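You operate a simulated robot arm through the tools that you are given. There is no shell and no other tool.

Carry out the task below with a simulated robot arm. There is one attempt and no reset: what you move stays moved.

JOB
Start the line from the beige desk at 30 a minute.
Fine: emergency stop out, then reset; selector to AUTO and speed dial set; start last. Leave it running.

Only the result counts: the job must be done as asked and must still hold three seconds after the hand-in. Knocking over, shifting, dropping, spilling or breaking anything else fails it.

ROBOT AND FRAMES
A 6-joint arm with a two-finger gripper, fixed in place. Base frame: the origin is at the foot of the arm, x ahead of it, y to its left, z up. Units: mm, rad, N and s.
With the tool pointing down near the work surface it reaches from about 260 to 720 mm from the base axis. Its first joint turns from -2.897 to 2.897 rad. Payload 1.57 kg.
The tool frame sits at the grasp point between the pads (the TCP): z along the fingers, y along the line on which they close. The tips reach 21 mm beyond it. Largest opening 70 mm; the body of the gripper starts 50 mm behind the TCP.
Orientation is told as [roll, pitch, yaw] about the base's x, y, z axes, in that order, counted from this pose: with the fingers straight down and closing along the base's y, the tool's x points along the base's -x, its y along +y and its z along -z.

CONTROLS
- The arm moves only by the tool drive_tool. Its argument "increments" is a list of rows, each an object of numbers (a shift or turn left out is 0, a gripper value left out holds the last): "dx", "dy", "dz": the shift along the tool's x, y, z in mm; "wx", "wy", "wz": the turn, a rotation vector about the tool's x, y, z in rad. In form: [{"dx": .., "dy": .., "dz": .., "wx": .., "wy": .., "wz": ..}, ...]. A call has 1 to 20 rows; each row is the pose to reach, as a shift and turn from the pose commanded when the call began, along the tool's axes at that moment. "gripper" is the finger opening in mm, from 0 to 70, set as the call begins (left out, the last holds). Rows are played at 5 a second. More than 50 mm and 0.15 rad between two rows, or a gripper value outside its range, and nothing of the call is played. A pose out of reach is approached as far as the arm can. The call stops where the force on the tool passes 40 N (or 10 N more than at its start, if that is more) or the arm is blocked; 0.2 s more then pass. Each finger halts on what it meets, pressing with about 24 N; the grip force reading is that of the motor and also rises with nothing between the fingers. The clock runs only during rows and for 0.2 s after the last one: add rows that repeat a pose to give the fingers time. It gives the time, the measured TCP pose, the force on the tool (base axes), the opening and the grip force at its end, in the units of the frame above (readings bear some noise), with the torque about the TCP (base axes, N m) and any sound that the robot's microphone picked up, and new pictures: "pictures" is both (left out), scene, wrist or none.
- Cameras (640 x 400 px; columns grow to the right, rows downward): "scene" is fixed at [48.6, -650.4, 1818.3]; the picture's right is [0.83, -0.56, 0.00], its down [-0.32, -0.48, -0.82] and it looks along [0.46, 0.68, -0.57] (base axes); focal length 312 px, centre (320, 200). "wrist" rides on the gripper at [79, 4, -81] in the tool frame; the picture's right is [-0.05, 1.00, 0.00], its down [-0.67, -0.04, -0.74] and it looks along [-0.74, -0.04, 0.67] (tool axes); focal length 256 px, centre (320, 200).
- probe_pixels(camera, pixels): there is no depth. For up to 12 entries [column, row, z] of the newest picture of that camera ("zoom" is the newest enlarged one), the place [x, y] in the base frame at which the ray of that pixel passes the height z, good to about 3 mm. It takes no simulated time.
- zoom(camera, box): a new picture of the part [left, top, right, bottom] of that camera's present view, enlarged. It takes no simulated time.
- finish_job(): hands the job in; it is judged then, once.

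Open the gripper and draw the arm clear of the work before you hand the job in, unless the task says otherwise.

The tools are called after "Request:" as a command line: name --argument value ..., lists and objects as JSON in quotes. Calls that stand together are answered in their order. drive_tool: Moves the arm, as the interface text tells. Its arguments: {"type":"object","properties":{"increments":{"type":"array","items":{"type":"object","properties":{"dx":{"type":"number"},"dy":{"type":"number"},"dz":{"type":"number"},"wx":{"type":"number"},"wy":{"type":"number"},"wz":{"type":"number"}}}},"gripper":{"type":"number"},"pictures":{"type":"string","enum":["both","scene","wrist","none"]}},"required":["increments"]} The other tools are called the same way: probe_pixels (camera, pixels) gives the place at which the rays of pixels pass given heights; zoom (camera, box) takes an enlarged picture of a part of a camera's view; finish_job () hands the job in.

At the start:

```text
time_s: 0.0
tcp_pos: [292.9, 149.4, 1313.8]
ee_rot: [-0.004, -0.002, 0.001]
force: [-0.2, -0.2, 0.3]
torque: [-0.02, -0.01, 0.0]
grip_width: 70.0
grasp_force: 0.0
```

scene: 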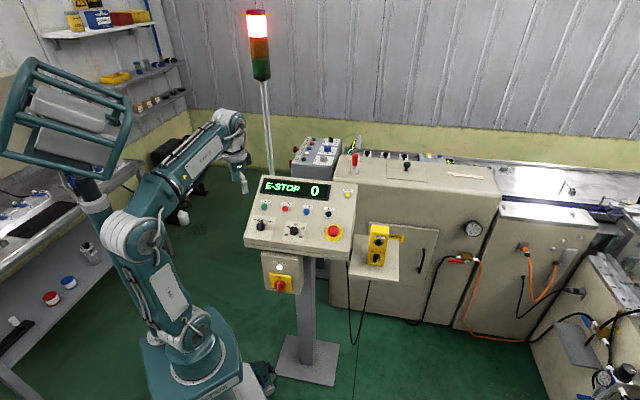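
wrist: 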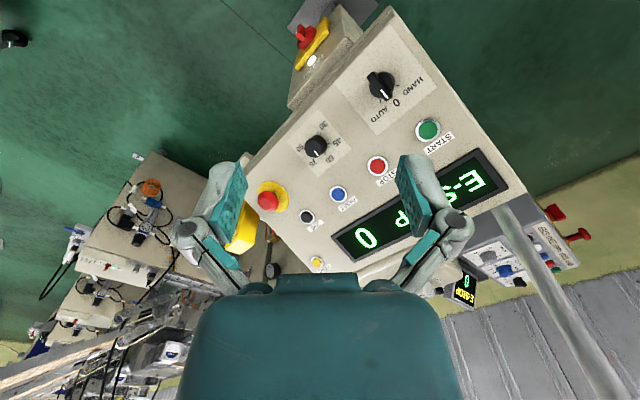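

The scene shows the beige desk with its display reading "E-STOP 0" near (298,188). I zoom in on the panel from both cameras to identify the controls.

Request:
zoom --camera "scene" --box '[230, 160, 370, 300]'

Request:
zoom --camera "wrist" --box '[230, 10, 530, 290]'

```text
2.86 times, centred on (300, 230) of scene
```

zoom: 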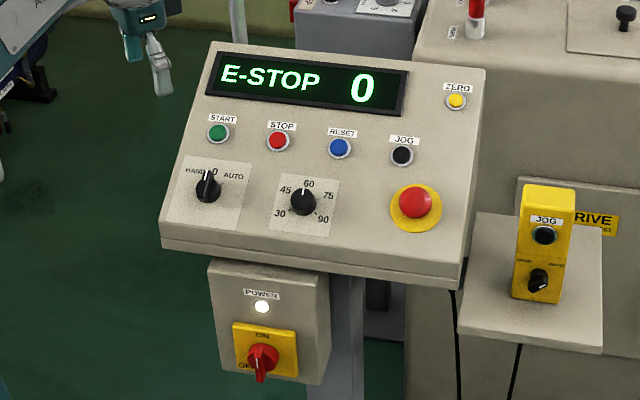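

```text
1.43 times, centred on (380, 150) of wrist
```

zoom: 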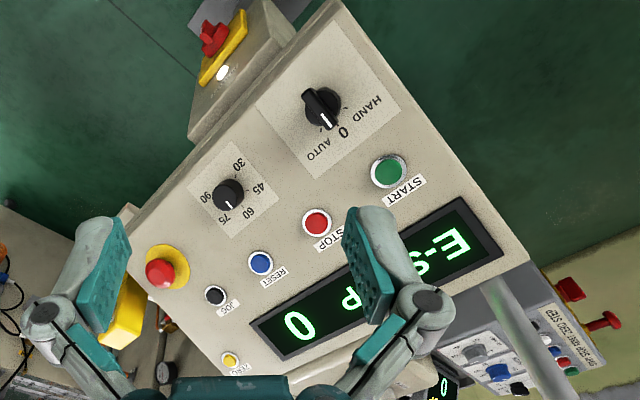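

To triangulate the controls I probe the same features in both cameras at two heights each.

Request:
probe_pixels --camera "zoom" --pixels '[[389, 171, 900], [389, 171, 1100], [160, 273, 900], [160, 273, 1100], [323, 110, 900], [323, 110, 1100], [228, 194, 900], [228, 194, 1100], [260, 263, 900], [260, 263, 1100], [231, 361, 900], [231, 361, 1100]]'

Request:
probe_pixels --camera "scene" --pixels '[[264, 206.2, 900], [264, 206.2, 1100], [333.2, 230, 900], [333.2, 230, 1100], [260.8, 225.5, 900], [260.8, 225.5, 1100], [294.1, 230.7, 900], [294.1, 230.7, 1100], [307, 211.8, 900], [307, 211.8, 1100], [347.4, 195.4, 900], [347.4, 195.4, 1100]]'

```text
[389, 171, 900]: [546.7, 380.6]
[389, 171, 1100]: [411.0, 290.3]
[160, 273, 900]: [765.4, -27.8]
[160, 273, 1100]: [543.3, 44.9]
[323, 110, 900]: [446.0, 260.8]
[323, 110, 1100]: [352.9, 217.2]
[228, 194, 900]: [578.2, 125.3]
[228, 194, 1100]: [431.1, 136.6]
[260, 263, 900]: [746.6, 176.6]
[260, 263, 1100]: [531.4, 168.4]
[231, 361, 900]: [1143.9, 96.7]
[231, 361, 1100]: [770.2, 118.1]
```

```text
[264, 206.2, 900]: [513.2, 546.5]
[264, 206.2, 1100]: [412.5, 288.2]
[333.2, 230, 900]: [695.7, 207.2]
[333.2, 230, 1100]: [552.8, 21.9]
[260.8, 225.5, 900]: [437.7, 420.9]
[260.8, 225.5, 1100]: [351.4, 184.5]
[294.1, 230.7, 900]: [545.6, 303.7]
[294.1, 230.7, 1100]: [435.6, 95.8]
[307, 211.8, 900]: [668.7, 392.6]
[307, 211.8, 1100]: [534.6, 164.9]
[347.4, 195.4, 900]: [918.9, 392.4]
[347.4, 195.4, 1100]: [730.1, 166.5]
```

Triangulation places START ≈(411,289,1099), RESET ≈(535,168,1097), E-stop ≈(564,38,1082), selector ≈(367,225,1066) and dial ≈(457,134,1063), with the panel facing (-x,-y) at about 25° tilt. I zoom tighter to read the details.

Request:
zoom --camera "scene" --box '[245, 195, 309, 245]'

Request:
zoom --camera "scene" --box '[300, 200, 420, 280]'

Request:
zoom --camera "scene" --box '[255, 250, 319, 300]'

Request:
zoom --camera "scene" --box '[280, 130, 420, 190]'

```text
8.00 times, centred on (277, 220) of scene
```

zoom: 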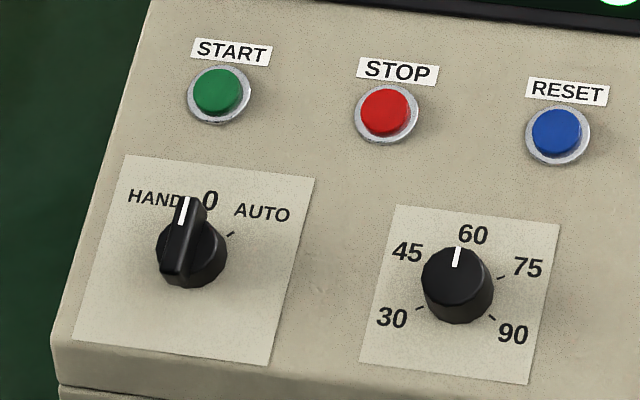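

```text
5.00 times, centred on (360, 240) of scene
```

zoom: 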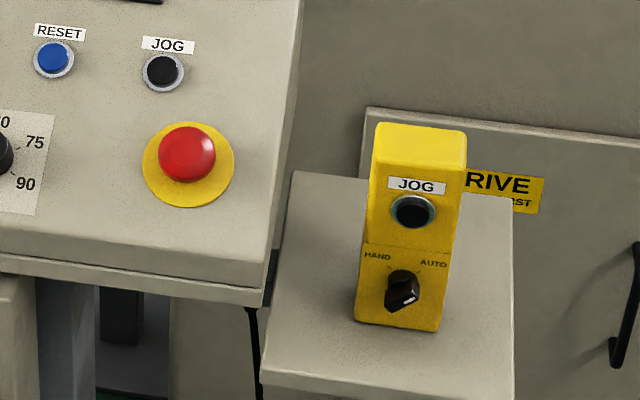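

```text
8.00 times, centred on (287, 275) of scene
```

zoom: 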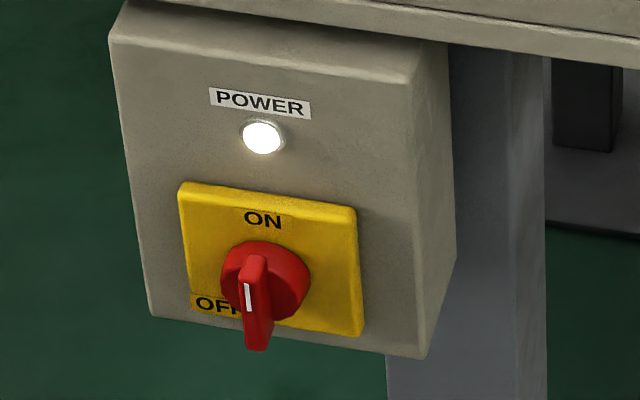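

```text
4.57 times, centred on (350, 160) of scene
```

zoom: 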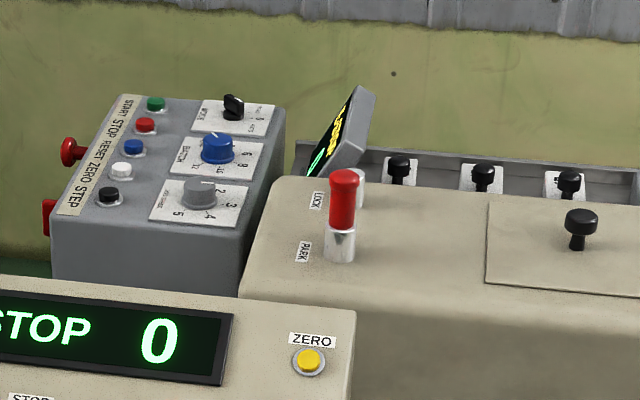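

All controls are readable: the selector is at 0, the dial at 60, the E-stop is pressed and power is lit. I move toward the E-stop while yawing the tool 45° to line up with the panel.

Request:
drive_tool --increments '[{"dx": -21, "dy": -15, "dz": 5, "wz": -0.131}, {"dx": -42, "dy": -30, "dz": 10, "wz": -0.262}, {"dx": -63, "dy": -45, "dz": 15, "wz": -0.393}, {"dx": -84, "dy": -60, "dz": 20, "wz": -0.524}, {"dx": -105, "dy": -75, "dz": 25, "wz": -0.654}, {"dx": -127, "dy": -89, "dz": 34, "wz": -0.785}, {"dx": -127, "dy": -89, "dz": 34, "wz": -0.785}]'

```text
time_s: 1.6
tcp_pos: [422.5, 61.1, 1281.5]
ee_rot: [-0.003, -0.001, 0.786]
force: [-0.6, 0.0, 0.1]
torque: [0.0, 0.0, -0.01]
grip_width: 69.9
grasp_force: 0.0
```

scene: 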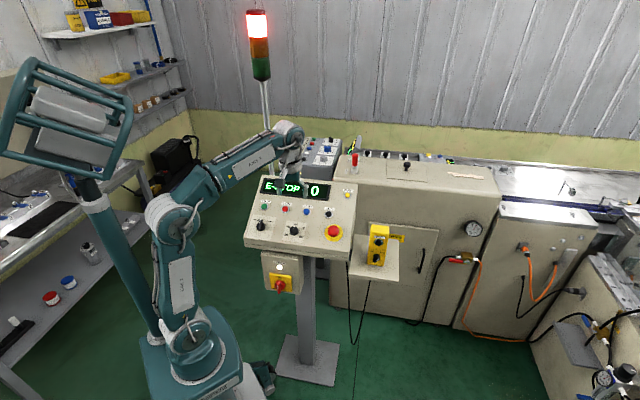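
wrist: 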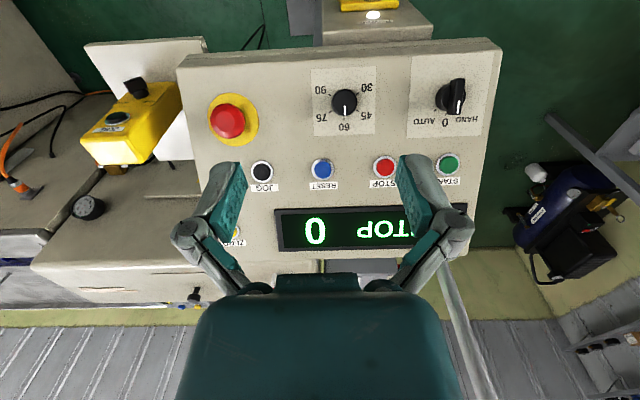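

The panel is now square in the wrist view, with the E-stop at (228,120). I tilt 25° onto the panel normal and move to a standoff over the E-stop.

Request:
drive_tool --increments '[{"dx": -7, "dy": -23, "dz": 18, "wy": -0.087}, {"dx": -14, "dy": -47, "dz": 36, "wy": -0.175}, {"dx": -21, "dy": -70, "dz": 54, "wy": -0.262}, {"dx": -28, "dy": -94, "dz": 72, "wy": -0.349}, {"dx": -35, "dy": -117, "dz": 89, "wy": -0.436}, {"dx": -35, "dy": -117, "dz": 89, "wy": -0.436}]'

```text
time_s: 3.0
tcp_pos: [529.1, 1.8, 1191.1]
ee_rot: [-0.002, -0.435, 0.784]
force: [-1.0, -0.3, -1.0]
torque: [0.02, -0.04, 0.03]
grip_width: 70.0
grasp_force: 0.0
```

scene: 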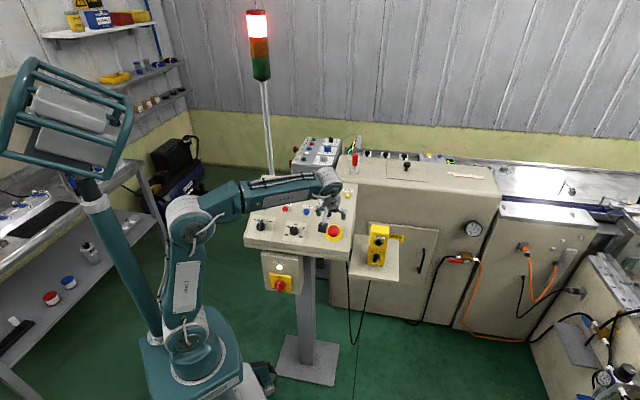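
wrist: 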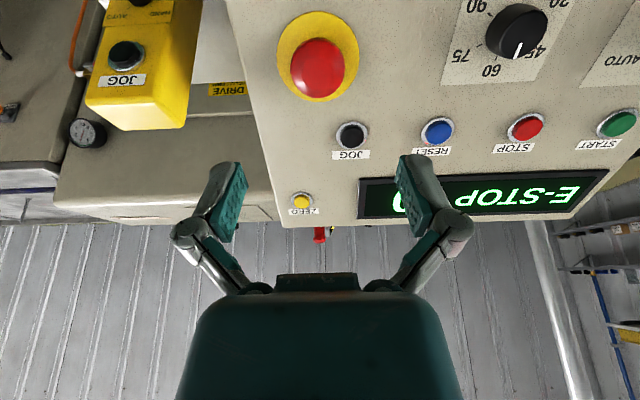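

The E-stop sits at (318,67), nearly straight below the tool, and the row of buttons confirms the yaw. I zoom on the mushroom to check for arrows and to judge its height.

Request:
zoom --camera "wrist" --box '[250, 0, 400, 110]'

Request:
zoom --camera "scene" --box '[300, 190, 380, 250]'

```text
3.64 times, centred on (325, 55) of wrist
```

zoom: 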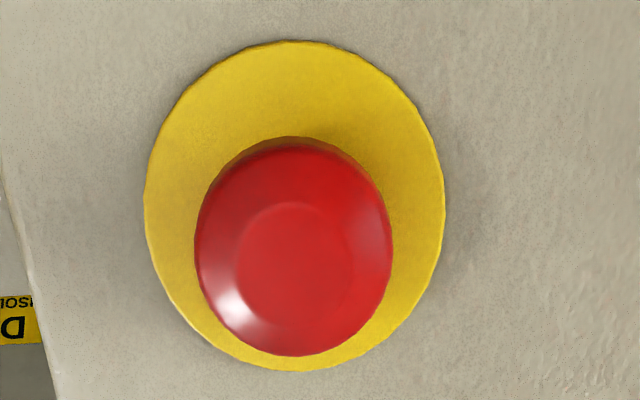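

```text
6.67 times, centred on (340, 220) of scene
```

zoom: 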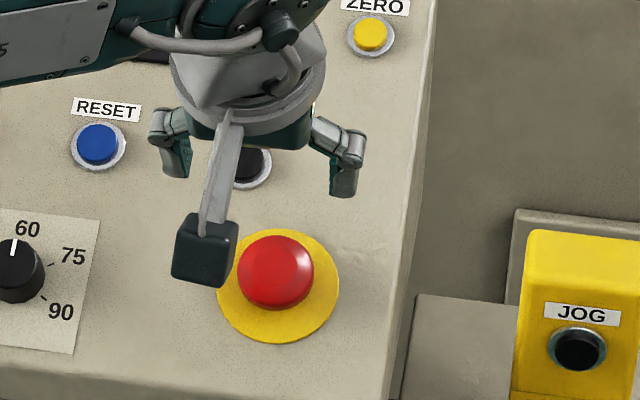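

The cap has no arrows, and parallax gives a cap about 31 mm tall on an axis near tool (2.6,-1.3) with its top about 116 mm ahead. I descend with the gripper open so the pads straddle the cap.

Request:
drive_tool --gripper 70 --increments '[{"dx": 1.5, "dy": -0.7, "dz": 25}, {"dx": 2.6, "dy": -1.3, "dz": 50}, {"dx": 2.6, "dy": -1.3, "dz": 72}, {"dx": 2.6, "dy": -1.3, "dz": 86}, {"dx": 2.6, "dy": -1.3, "dz": 96}, {"dx": 2.6, "dy": -1.3, "dz": 103}, {"dx": 2.6, "dy": -1.3, "dz": 103}]'

```text
time_s: 4.6
tcp_pos: [558.8, 29.3, 1096.8]
ee_rot: [-0.001, -0.438, 0.785]
force: [0.2, -0.6, -0.3]
torque: [-0.02, -0.01, 0.01]
grip_width: 70.2
grasp_force: 0.0
```

scene: 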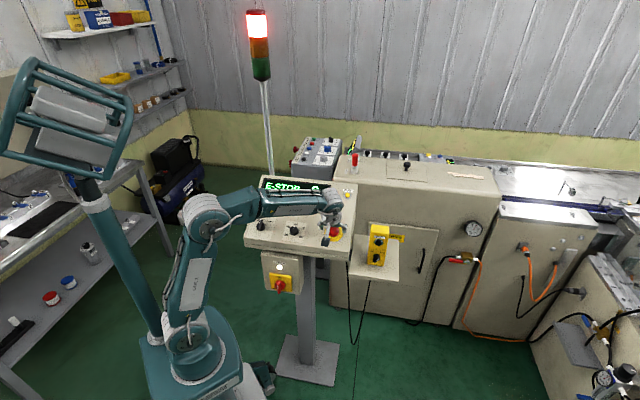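
wrist: 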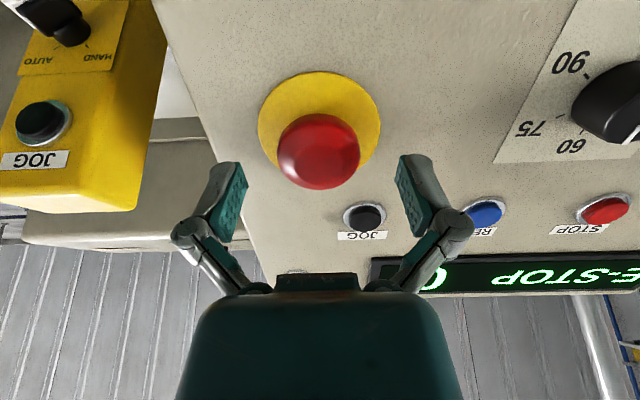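

The tips (row ~155) only just overlap the cap, whose top is near (320,163). I zoom in to refine the axis before going deeper.

Request:
zoom --camera "wrist" --box '[220, 60, 420, 220]'

Request:
zoom --camera "scene" --box '[300, 190, 364, 250]'

```text
2.50 times, centred on (320, 140) of wrist
```

zoom: 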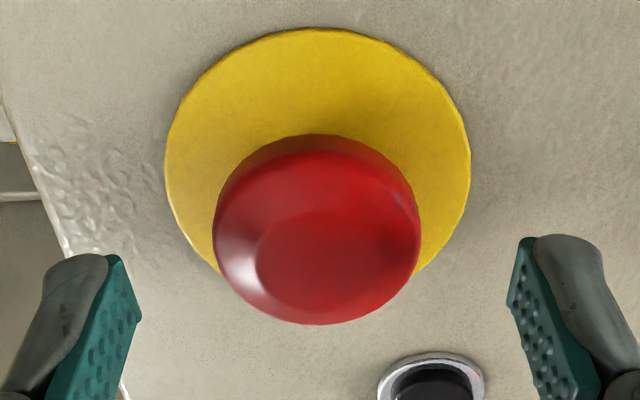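

```text
6.67 times, centred on (332, 220) of scene
```

zoom: 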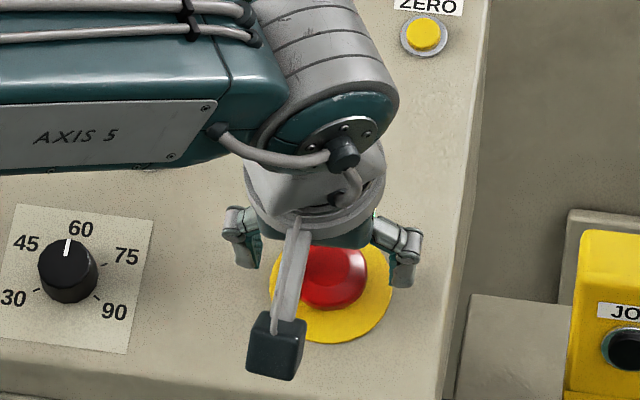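

Both views now agree: the panel surface is about 49 mm ahead, the cap top about 15 mm ahead, and the axis is within 2 mm. I go 14 mm deeper and then close gently on the cap.

Request:
drive_tool --increments '[{"dx": -1.5, "dz": 5}, {"dx": -1.5, "dz": 10}, {"dx": -1.5, "dz": 14}, {"dx": -1.5, "dz": 14}]' --pictures "wrist"

Request:
drive_tool --gripper 30 --increments '[{"dx": 0}, {"dx": 0}, {"dx": 0}]'

```text
time_s: 5.6
tcp_pos: [562.9, 35.8, 1084.7]
ee_rot: [-0.003, -0.435, 0.785]
force: [0.5, -0.1, 0.5]
torque: [0.04, -0.02, 0.02]
grip_width: 69.7
grasp_force: 0.1
```

wrist: 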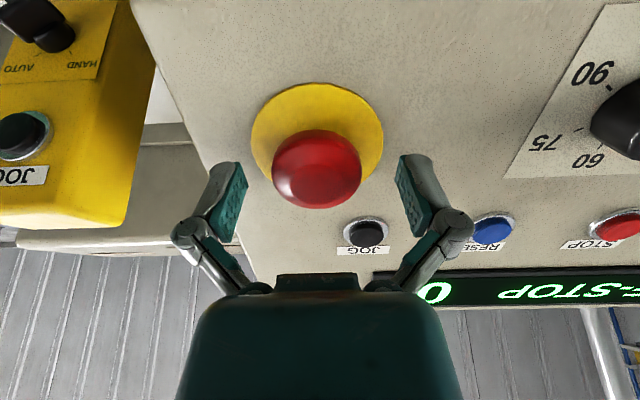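

```text
time_s: 6.4
tcp_pos: [563.5, 33.6, 1087.1]
ee_rot: [-0.003, -0.44, 0.785]
force: [8.8, -4.5, 9.5]
torque: [-0.08, -0.22, -0.06]
grip_width: 41.0
grasp_force: 31.7
```

scene: 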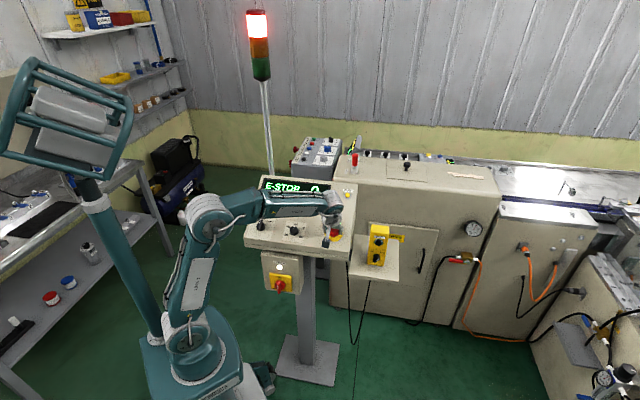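
wrist: 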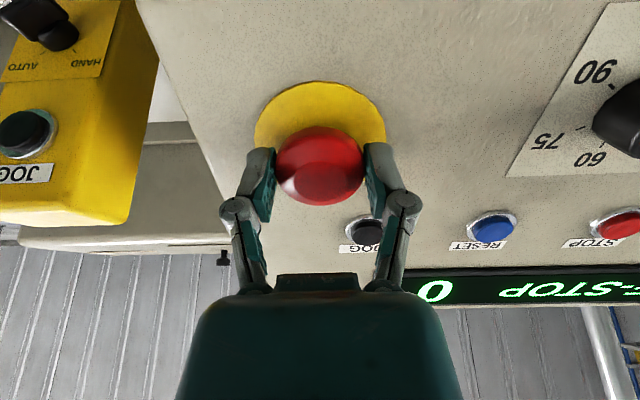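

The fingers hold the cap at 41 mm width. I twist it clockwise (tool +z) to see whether it releases.

Request:
drive_tool --increments '[{"wz": 0.12}, {"wz": 0.24}, {"wz": 0.36}, {"wz": 0.48}, {"wz": 0.6}, {"wz": 0.6}]'

```text
time_s: 7.8
tcp_pos: [563.6, 34.4, 1085.0]
ee_rot: [0.258, -0.354, 0.136]
force: [-0.4, -2.8, -2.1]
torque: [0.01, 0.16, 0.31]
grip_width: 40.3
grasp_force: 31.9
```

scene: 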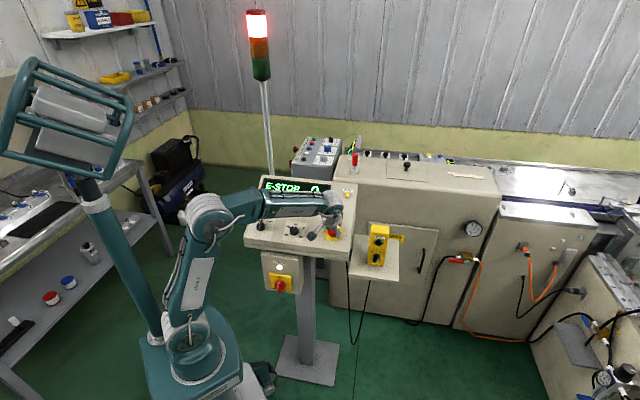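
wrist: 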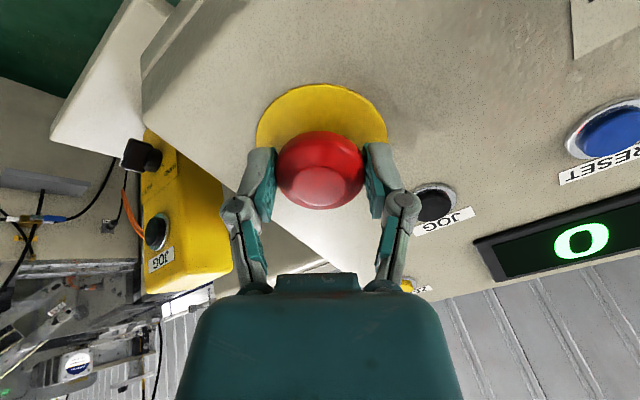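

The torque reading of about 0.25 N m says the cap is resisting or following, and the display still seems to read E-STOP. I turn a bit further, to about 1.0 rad in total.

Request:
drive_tool --increments '[{"wz": 0.1}, {"wz": 0.2}, {"wz": 0.3}, {"wz": 0.4}, {"wz": 0.4}]'

Request:
zoom --camera "scene" --box '[240, 165, 368, 245]'

```text
time_s: 9.0
tcp_pos: [564.1, 35.8, 1084.1]
ee_rot: [0.374, -0.231, -0.261]
force: [0.0, 0.1, -1.2]
torque: [0.16, 0.0, 0.35]
grip_width: 40.7
grasp_force: 32.1
```

scene: 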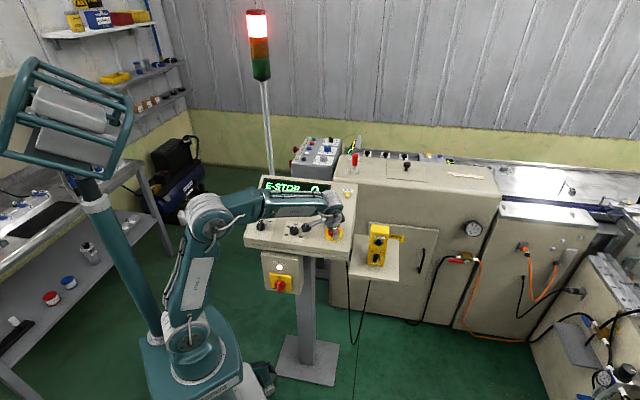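
wrist: 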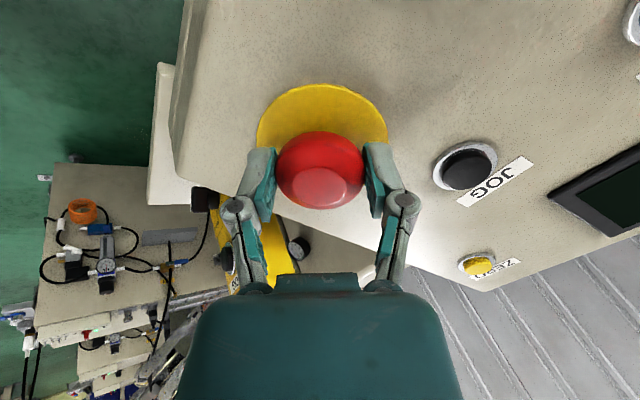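

```text
5.00 times, centred on (304, 205) of scene
```

zoom: 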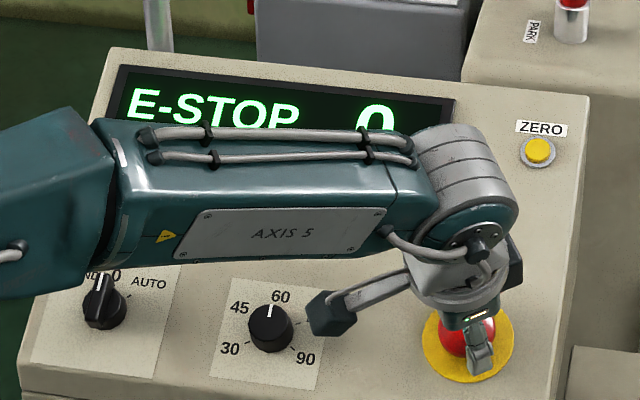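

Still E-STOP, and the constant 0.35 N m suggests the pads are slipping around the cap. I now pull it straight out along the tool axis.

Request:
drive_tool --gripper 10 --increments '[{"dz": -2}, {"dz": -4}, {"dz": -6}, {"dz": -8}, {"dz": -10}, {"dz": -12}]'

Request:
zoom --camera "scene" --box '[240, 165, 368, 245]'

```text
time_s: 10.4
tcp_pos: [559.2, 31.1, 1097.1]
ee_rot: [0.373, -0.231, -0.256]
force: [-16.5, -2.5, -1.7]
torque: [0.17, 0.4, 0.4]
grip_width: 40.6
grasp_force: 31.6
```

scene: 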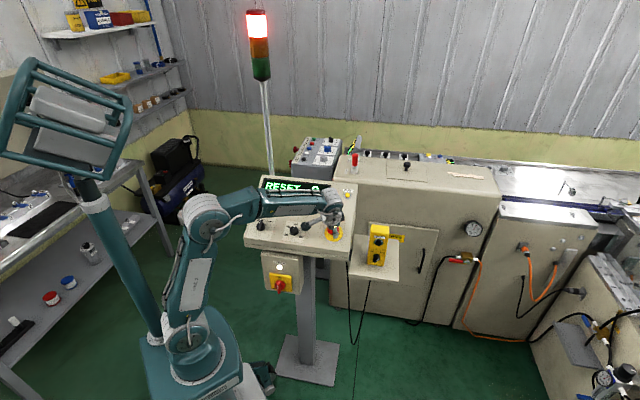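
wrist: 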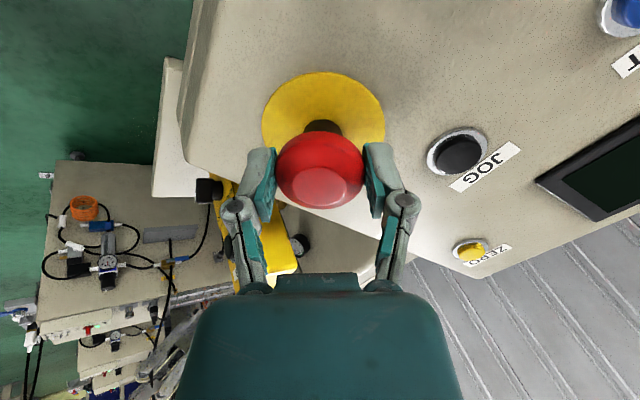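

```text
5.00 times, centred on (304, 205) of scene
```

zoom: 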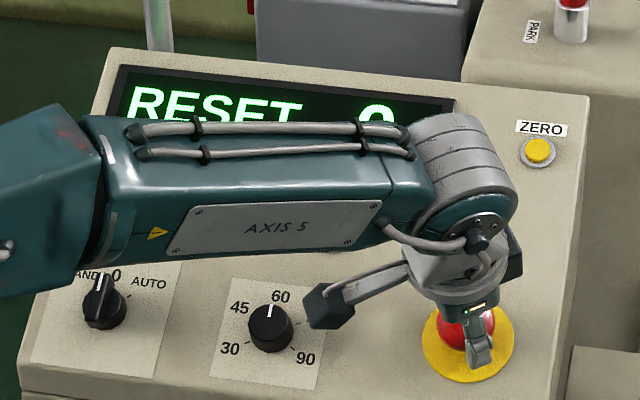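

The display now reads RESET, so the E-stop is out. I open the gripper and then retreat along the tool axis.

Request:
drive_tool --gripper 70 --increments '[{"dz": 0}, {"dz": 0}, {"dz": 0}, {"dz": -15}, {"dz": -35}, {"dz": -60}, {"dz": -90}, {"dz": -90}]'

```text
time_s: 12.2
tcp_pos: [530.9, 4.9, 1177.3]
ee_rot: [0.372, -0.23, -0.262]
force: [-0.5, 0.2, -0.8]
torque: [0.01, -0.01, -0.01]
grip_width: 70.0
grasp_force: 0.1
```

scene: 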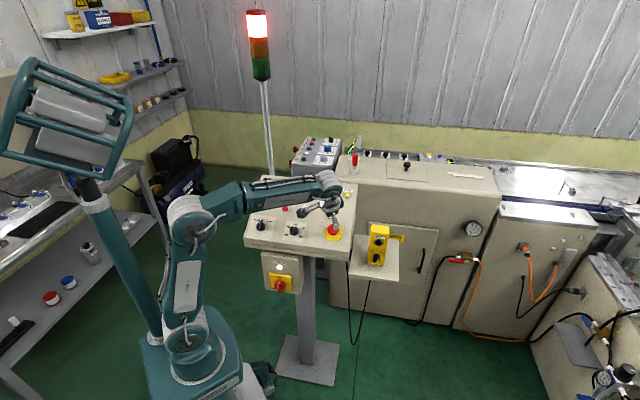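
wrist: 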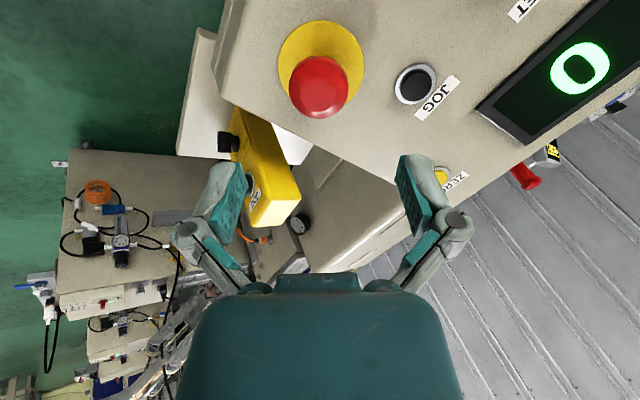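

The path is clear, so I rotate the tool back by 1.0 rad to panel alignment and close the gripper ready for pressing.

Request:
drive_tool --gripper 0 --increments '[{"wz": -0.143}, {"wz": -0.286}, {"wz": -0.429}, {"wz": -0.571}, {"wz": -0.714}, {"wz": -0.857}, {"wz": -1.0}, {"wz": -1.0}]' --pictures "wrist"

```text
time_s: 14.0
tcp_pos: [533.2, 4.0, 1176.9]
ee_rot: [-0.003, -0.434, 0.787]
force: [-0.3, 0.6, -0.6]
torque: [-0.03, -0.03, 0.0]
grip_width: 0.0
grasp_force: 24.2
```

wrist: 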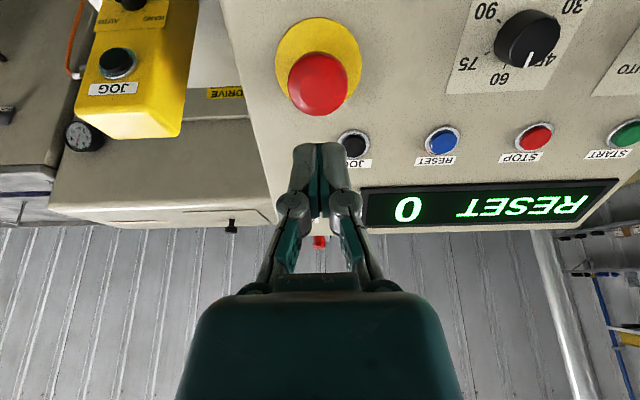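

RESET is at (443,140), which works out to about tool (-72, 115). I move over it and descend to about 30 mm above the cap.

Request:
drive_tool --gripper 0 --increments '[{"dx": -18, "dy": 29}, {"dx": -36, "dy": 58, "dz": 10}, {"dx": -54, "dy": 87, "dz": 30}, {"dx": -72, "dy": 115, "dz": 55}, {"dx": -72, "dy": 115, "dz": 75}, {"dx": -72, "dy": 115, "dz": 75}]'

Request:
zoom --camera "wrist" --box '[240, 60, 400, 220]'

```text
time_s: 15.4
tcp_pos: [520.7, 155.1, 1140.0]
ee_rot: [-0.001, -0.436, 0.785]
force: [0.9, -0.3, -0.6]
torque: [-0.02, 0.01, 0.0]
grip_width: 0.3
grasp_force: 23.8
```

scene: 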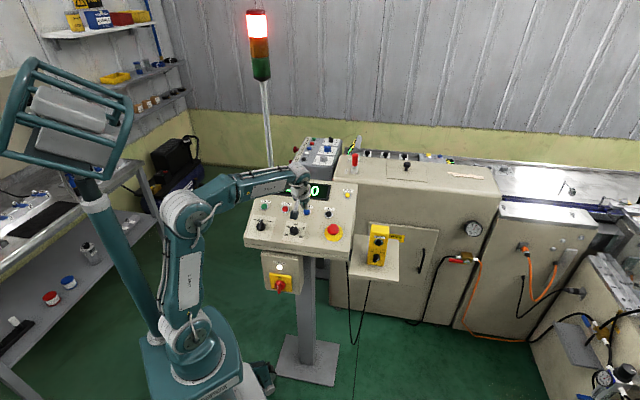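
wrist: 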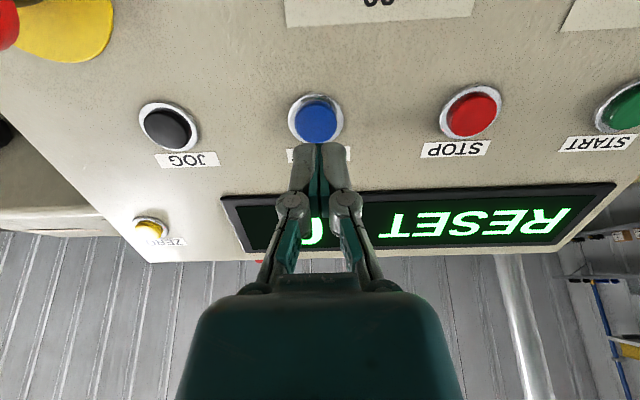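

```text
2.50 times, centred on (320, 140) of wrist
```

zoom: 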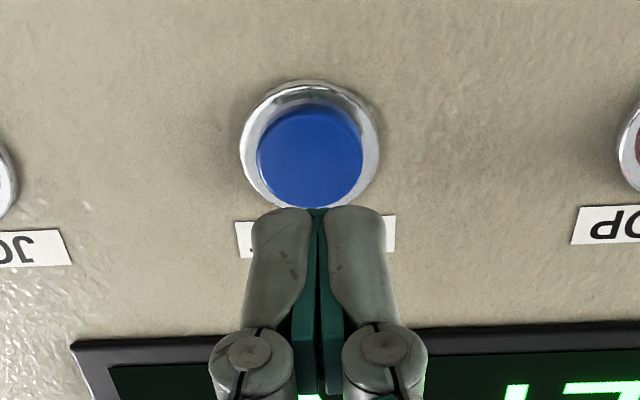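

The RESET cap is at (316,122), which is nearly on axis with a small dy correction of -2.5 mm and a gap of about 32 mm. I approach and press in small steps.

Request:
drive_tool --increments '[{"dy": -2.5, "dz": 10}, {"dy": -2.5, "dz": 20}, {"dy": -2.5, "dz": 25}, {"dy": -2.5, "dz": 27}, {"dy": -2.5, "dz": 29}, {"dy": -2.5, "dz": 31}, {"dy": -2.5, "dz": 33}, {"dy": -2.5, "dz": 35}]'

```text
time_s: 17.2
tcp_pos: [531.0, 163.1, 1111.5]
ee_rot: [-0.006, -0.443, 0.788]
force: [-5.7, -0.9, 33.1]
torque: [0.36, -0.27, 0.01]
grip_width: 5.9
grasp_force: 28.7
heard: click
```

scene: 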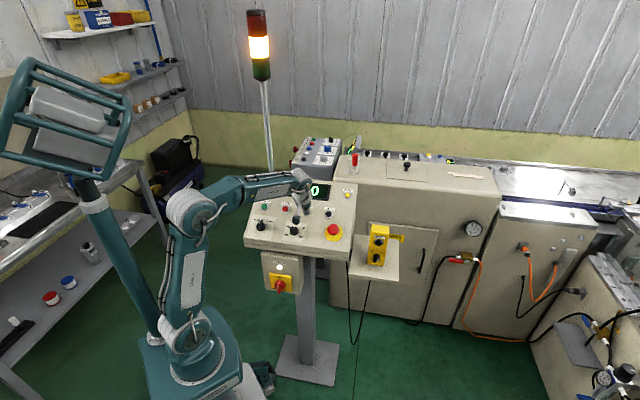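
wrist: 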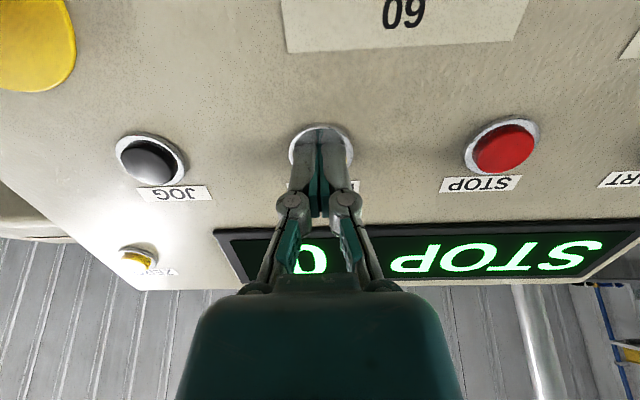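

RESET clicked, the display now shows STOP and the tower is amber. I retract and move over to the selector at about tool (+85, +159) from here.

Request:
drive_tool --increments '[{"dy": 0, "dz": -20}, {"dz": -55}, {"dz": -95}, {"dx": 21, "dy": 40, "dz": -95}, {"dx": 42, "dy": 80, "dz": -95}, {"dx": 64, "dy": 120, "dz": -95}, {"dx": 85, "dy": 159, "dz": -95}, {"dx": 85, "dy": 159, "dz": -95}]'

Request:
drive_tool --gripper 60 --increments '[{"dz": 0}, {"dz": 0}, {"dz": 0}]'

Request:
zoom --camera "wrist" --box '[220, 0, 420, 125]'

```text
time_s: 19.0
tcp_pos: [337.6, 194.2, 1157.5]
ee_rot: [-0.002, -0.434, 0.786]
force: [0.6, -0.3, -0.6]
torque: [0.05, -0.02, 0.01]
grip_width: 0.0
grasp_force: 28.7
```

scene: 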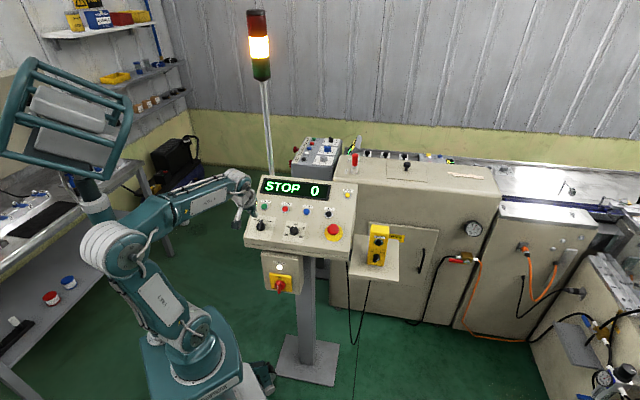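
wrist: 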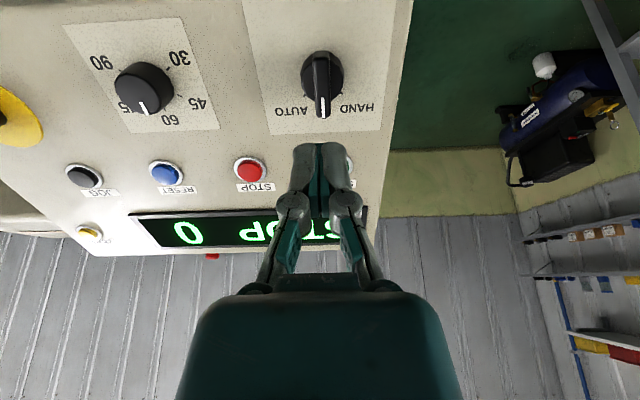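

```text
time_s: 19.8
tcp_pos: [336.5, 193.0, 1157.9]
ee_rot: [-0.001, -0.437, 0.785]
force: [-0.2, 0.4, 0.2]
torque: [-0.03, 0.0, 0.0]
grip_width: 60.0
grasp_force: 0.1
```

scene: 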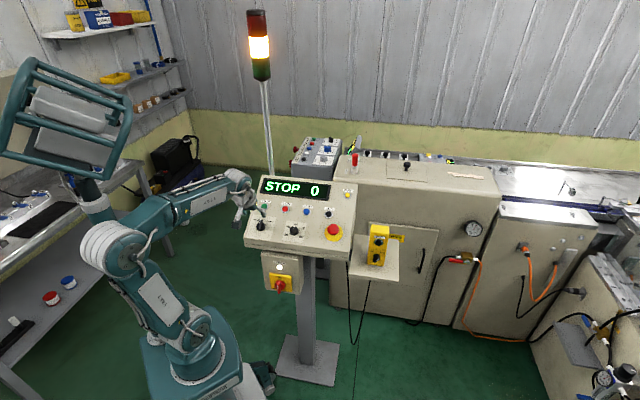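
wrist: 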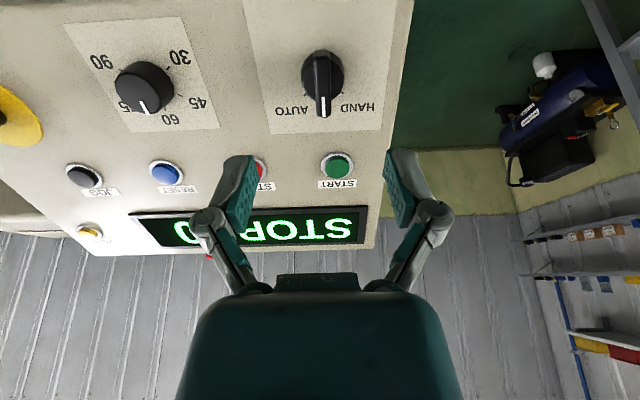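

```text
3.20 times, centred on (320, 62) of wrist
```

zoom: 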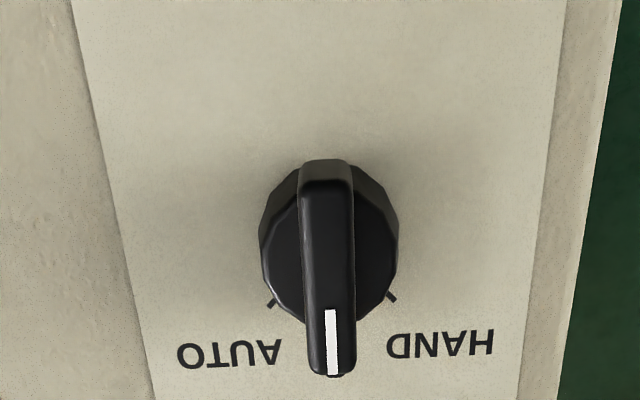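

The selector bar is at (322,85) pointing at 0, with its axis near tool (2,2). I descend 55 mm for a closer look before gripping.

Request:
drive_tool --increments '[{"dx": 2, "dy": 2.2, "dz": 20}, {"dx": 2, "dy": 2.2, "dz": 40}, {"dx": 2, "dy": 2.2, "dz": 55}, {"dx": 2, "dy": 2.2, "dz": 55}]' --pictures "wrist"

Request:
zoom --camera "wrist" --box '[220, 60, 420, 185]'

Request:
zoom --camera "scene" --box '[228, 180, 308, 250]'

```text
time_s: 20.8
tcp_pos: [352.7, 211.6, 1106.7]
ee_rot: [-0.002, -0.435, 0.785]
force: [-0.2, -0.2, 0.1]
torque: [0.01, 0.0, -0.04]
grip_width: 60.0
grasp_force: 0.1
```

wrist: 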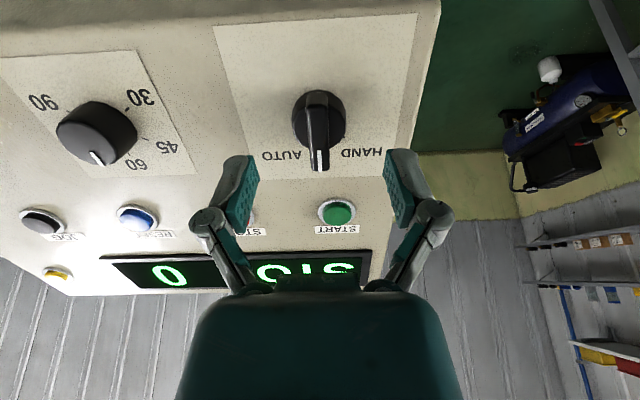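

```text
3.20 times, centred on (320, 122) of wrist
```

zoom: 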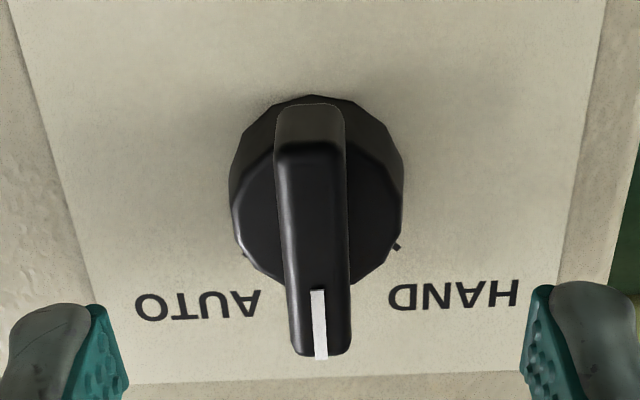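

```text
5.71 times, centred on (268, 215) of scene
```

zoom: 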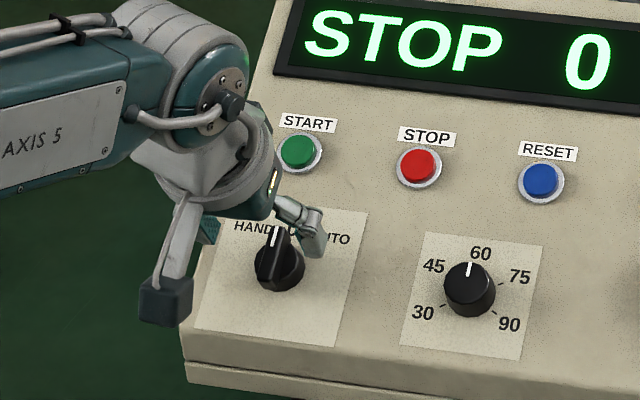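

The bar top is about 38 mm ahead, the disc under it about 54 mm, and the offset is about (-2,-1). I lower so the tips flank the bar just above the disc, and close on it.

Request:
drive_tool --increments '[{"dx": -2, "dy": -1, "dz": 10}, {"dx": -2, "dy": -1, "dz": 18}, {"dx": -2, "dy": -1, "dz": 25}, {"dx": -2, "dy": -1, "dz": 25}]' --pictures "none"

Request:
drive_tool --gripper 4 --increments '[{"dz": 0}, {"dz": 0}, {"dz": 0}, {"dz": 0}]'

Request:
zoom --camera "wrist" --box '[220, 60, 420, 185]'

```text
time_s: 21.8
tcp_pos: [360.2, 220.8, 1083.4]
ee_rot: [-0.003, -0.434, 0.785]
force: [0.0, 0.4, -0.3]
torque: [0.02, 0.0, 0.01]
grip_width: 59.8
grasp_force: 0.2
```

```text
time_s: 22.8
tcp_pos: [358.7, 217.3, 1087.1]
ee_rot: [-0.002, -0.441, 0.787]
force: [-1.9, -1.6, 31.4]
torque: [0.19, -0.03, 0.09]
grip_width: 11.1
grasp_force: 31.9
```

scene: 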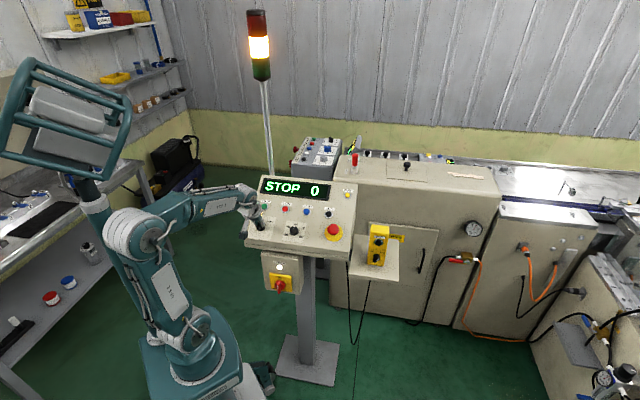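
wrist: 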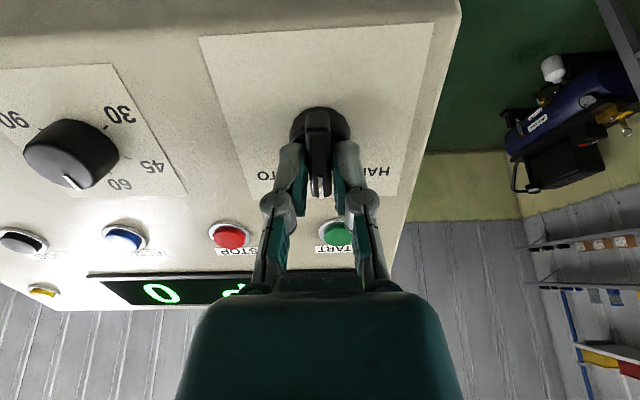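

```text
3.20 times, centred on (320, 122) of wrist
```

zoom: 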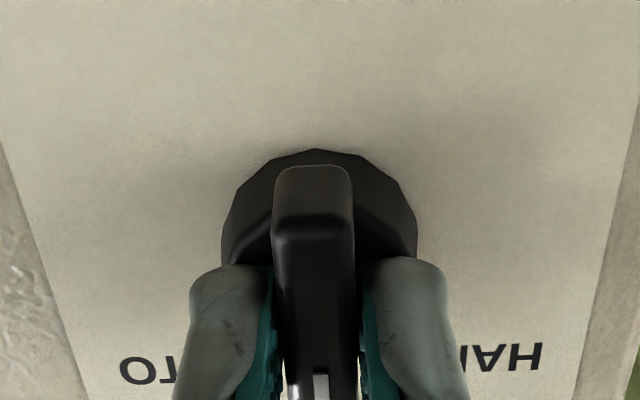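

The grip is at 11 mm on the bar, but the tips press the disc at about 31 N. I back off 4 mm to unload before turning.

Request:
drive_tool --increments '[{"dz": -2}, {"dz": -4}, {"dz": -4}]' --pictures "none"

```text
time_s: 23.6
tcp_pos: [360.0, 217.7, 1088.3]
ee_rot: [-0.002, -0.431, 0.786]
force: [12.9, 9.4, -2.3]
torque: [0.6, -0.6, -0.02]
grip_width: 11.3
grasp_force: 32.1
```

The axial load is gone, with only modest side load remaining. I turn the selector clockwise 0.78 rad toward AUTO.

Request:
drive_tool --increments '[{"wz": 0.11}, {"wz": 0.22}, {"wz": 0.33}, {"wz": 0.44}, {"wz": 0.55}, {"wz": 0.66}, {"wz": 0.78}, {"wz": 0.78}]'

Request:
zoom --camera "wrist" --box '[220, 60, 420, 185]'

```text
time_s: 25.4
tcp_pos: [358.9, 216.8, 1089.0]
ee_rot: [0.315, -0.302, -0.045]
force: [10.1, 5.4, -15.2]
torque: [0.27, 0.36, 0.18]
grip_width: 11.0
grasp_force: 31.9
```

scene: 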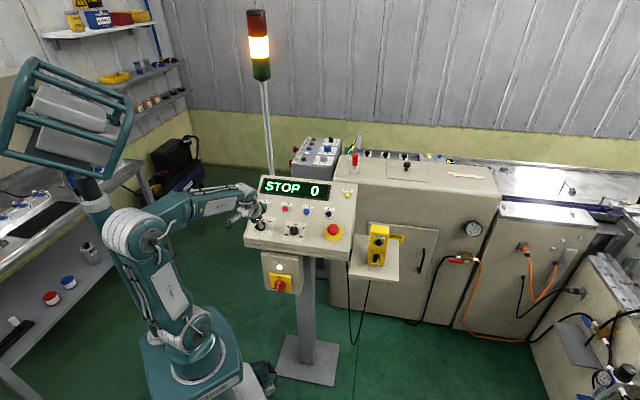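
wrist: 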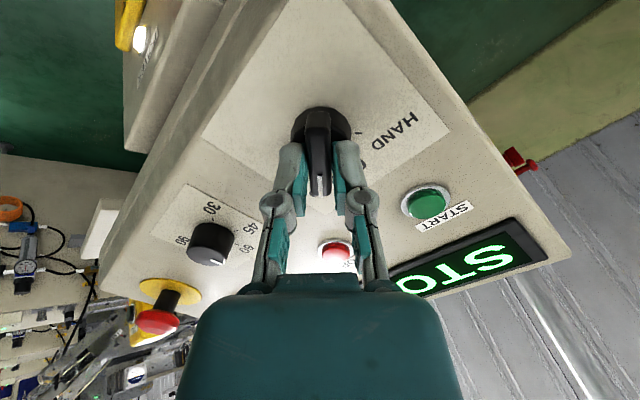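

```text
3.20 times, centred on (320, 122) of wrist
```

zoom: 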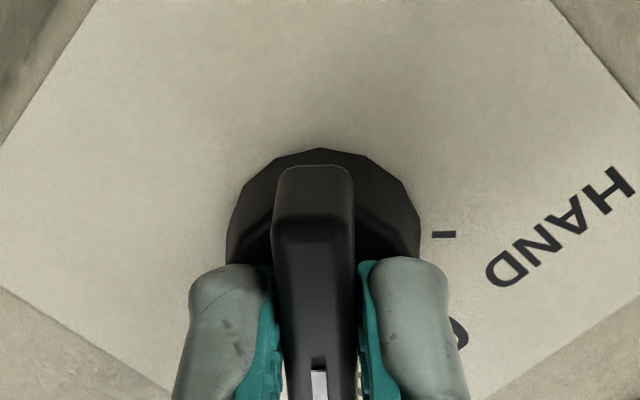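

The bar turned with the tool, and the HAND tick is now about 90° from the pointer, so it should be at AUTO. I release, retreat and check.

Request:
drive_tool --gripper 60 --increments '[{"dz": 0}, {"dz": 0}, {"dz": 0}, {"dz": -15}, {"dz": -35}, {"dz": -60}, {"dz": -85}, {"dz": -85}]'

Request:
zoom --camera "scene" --box '[236, 190, 316, 250]'

Request:
zoom --camera "wrist" --box '[220, 0, 420, 125]'

```text
time_s: 27.2
tcp_pos: [332.3, 193.5, 1166.6]
ee_rot: [0.316, -0.305, -0.043]
force: [0.0, -0.9, 0.5]
torque: [0.01, 0.03, 0.04]
grip_width: 60.1
grasp_force: 0.0
```

scene: 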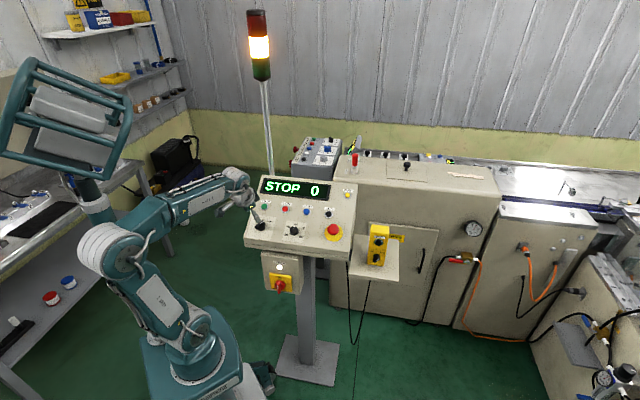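
wrist: 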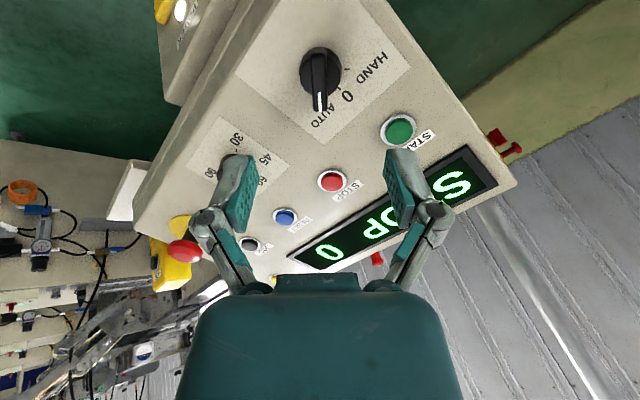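

```text
6.67 times, centred on (276, 220) of scene
```

zoom: 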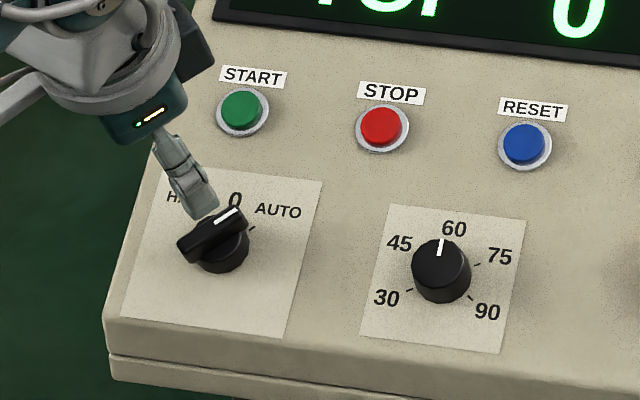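

```text
3.20 times, centred on (320, 62) of wrist
```

zoom: 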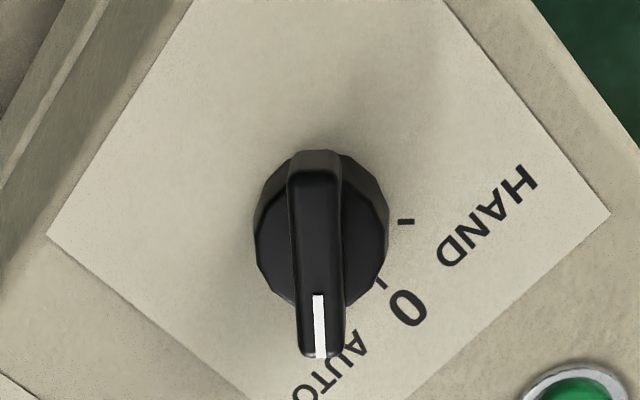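

The selector points to AUTO. The dial (still at 60) lies 127 mm to the panel's right; I move above it, turning the tool to +60° so I can wind it 120° counter-clockwise.

Request:
drive_tool --gripper 70 --increments '[{"dx": -22, "dy": -23, "wz": 0.067}, {"dx": -44, "dy": -46, "wz": 0.134}, {"dx": -66, "dy": -69, "wz": 0.2}, {"dx": -88.6, "dy": -91, "wz": 0.267}, {"dx": -88.6, "dy": -91, "wz": 0.267}]' --pictures "wrist"

Request:
zoom --camera "wrist" --box '[220, 0, 420, 125]'

```text
time_s: 28.4
tcp_pos: [424.0, 101.5, 1167.1]
ee_rot: [0.381, -0.212, -0.305]
force: [0.3, 0.5, -1.0]
torque: [0.0, 0.03, 0.01]
grip_width: 69.9
grasp_force: 0.0
```

wrist: 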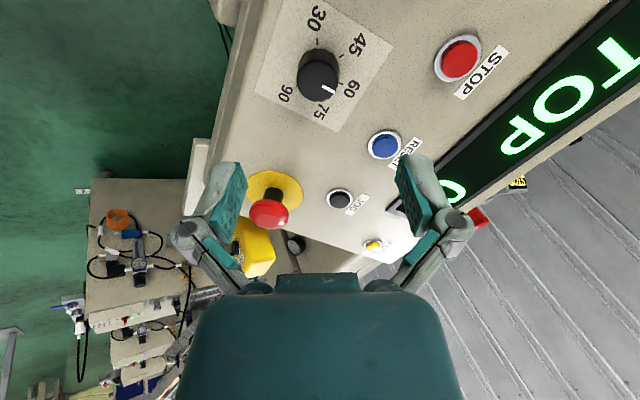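

```text
3.20 times, centred on (320, 62) of wrist
```

zoom: 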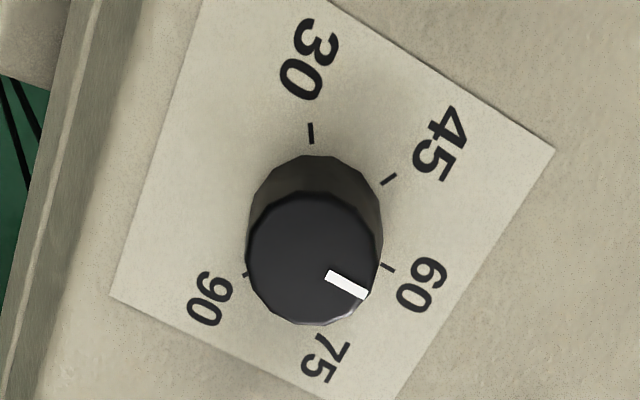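

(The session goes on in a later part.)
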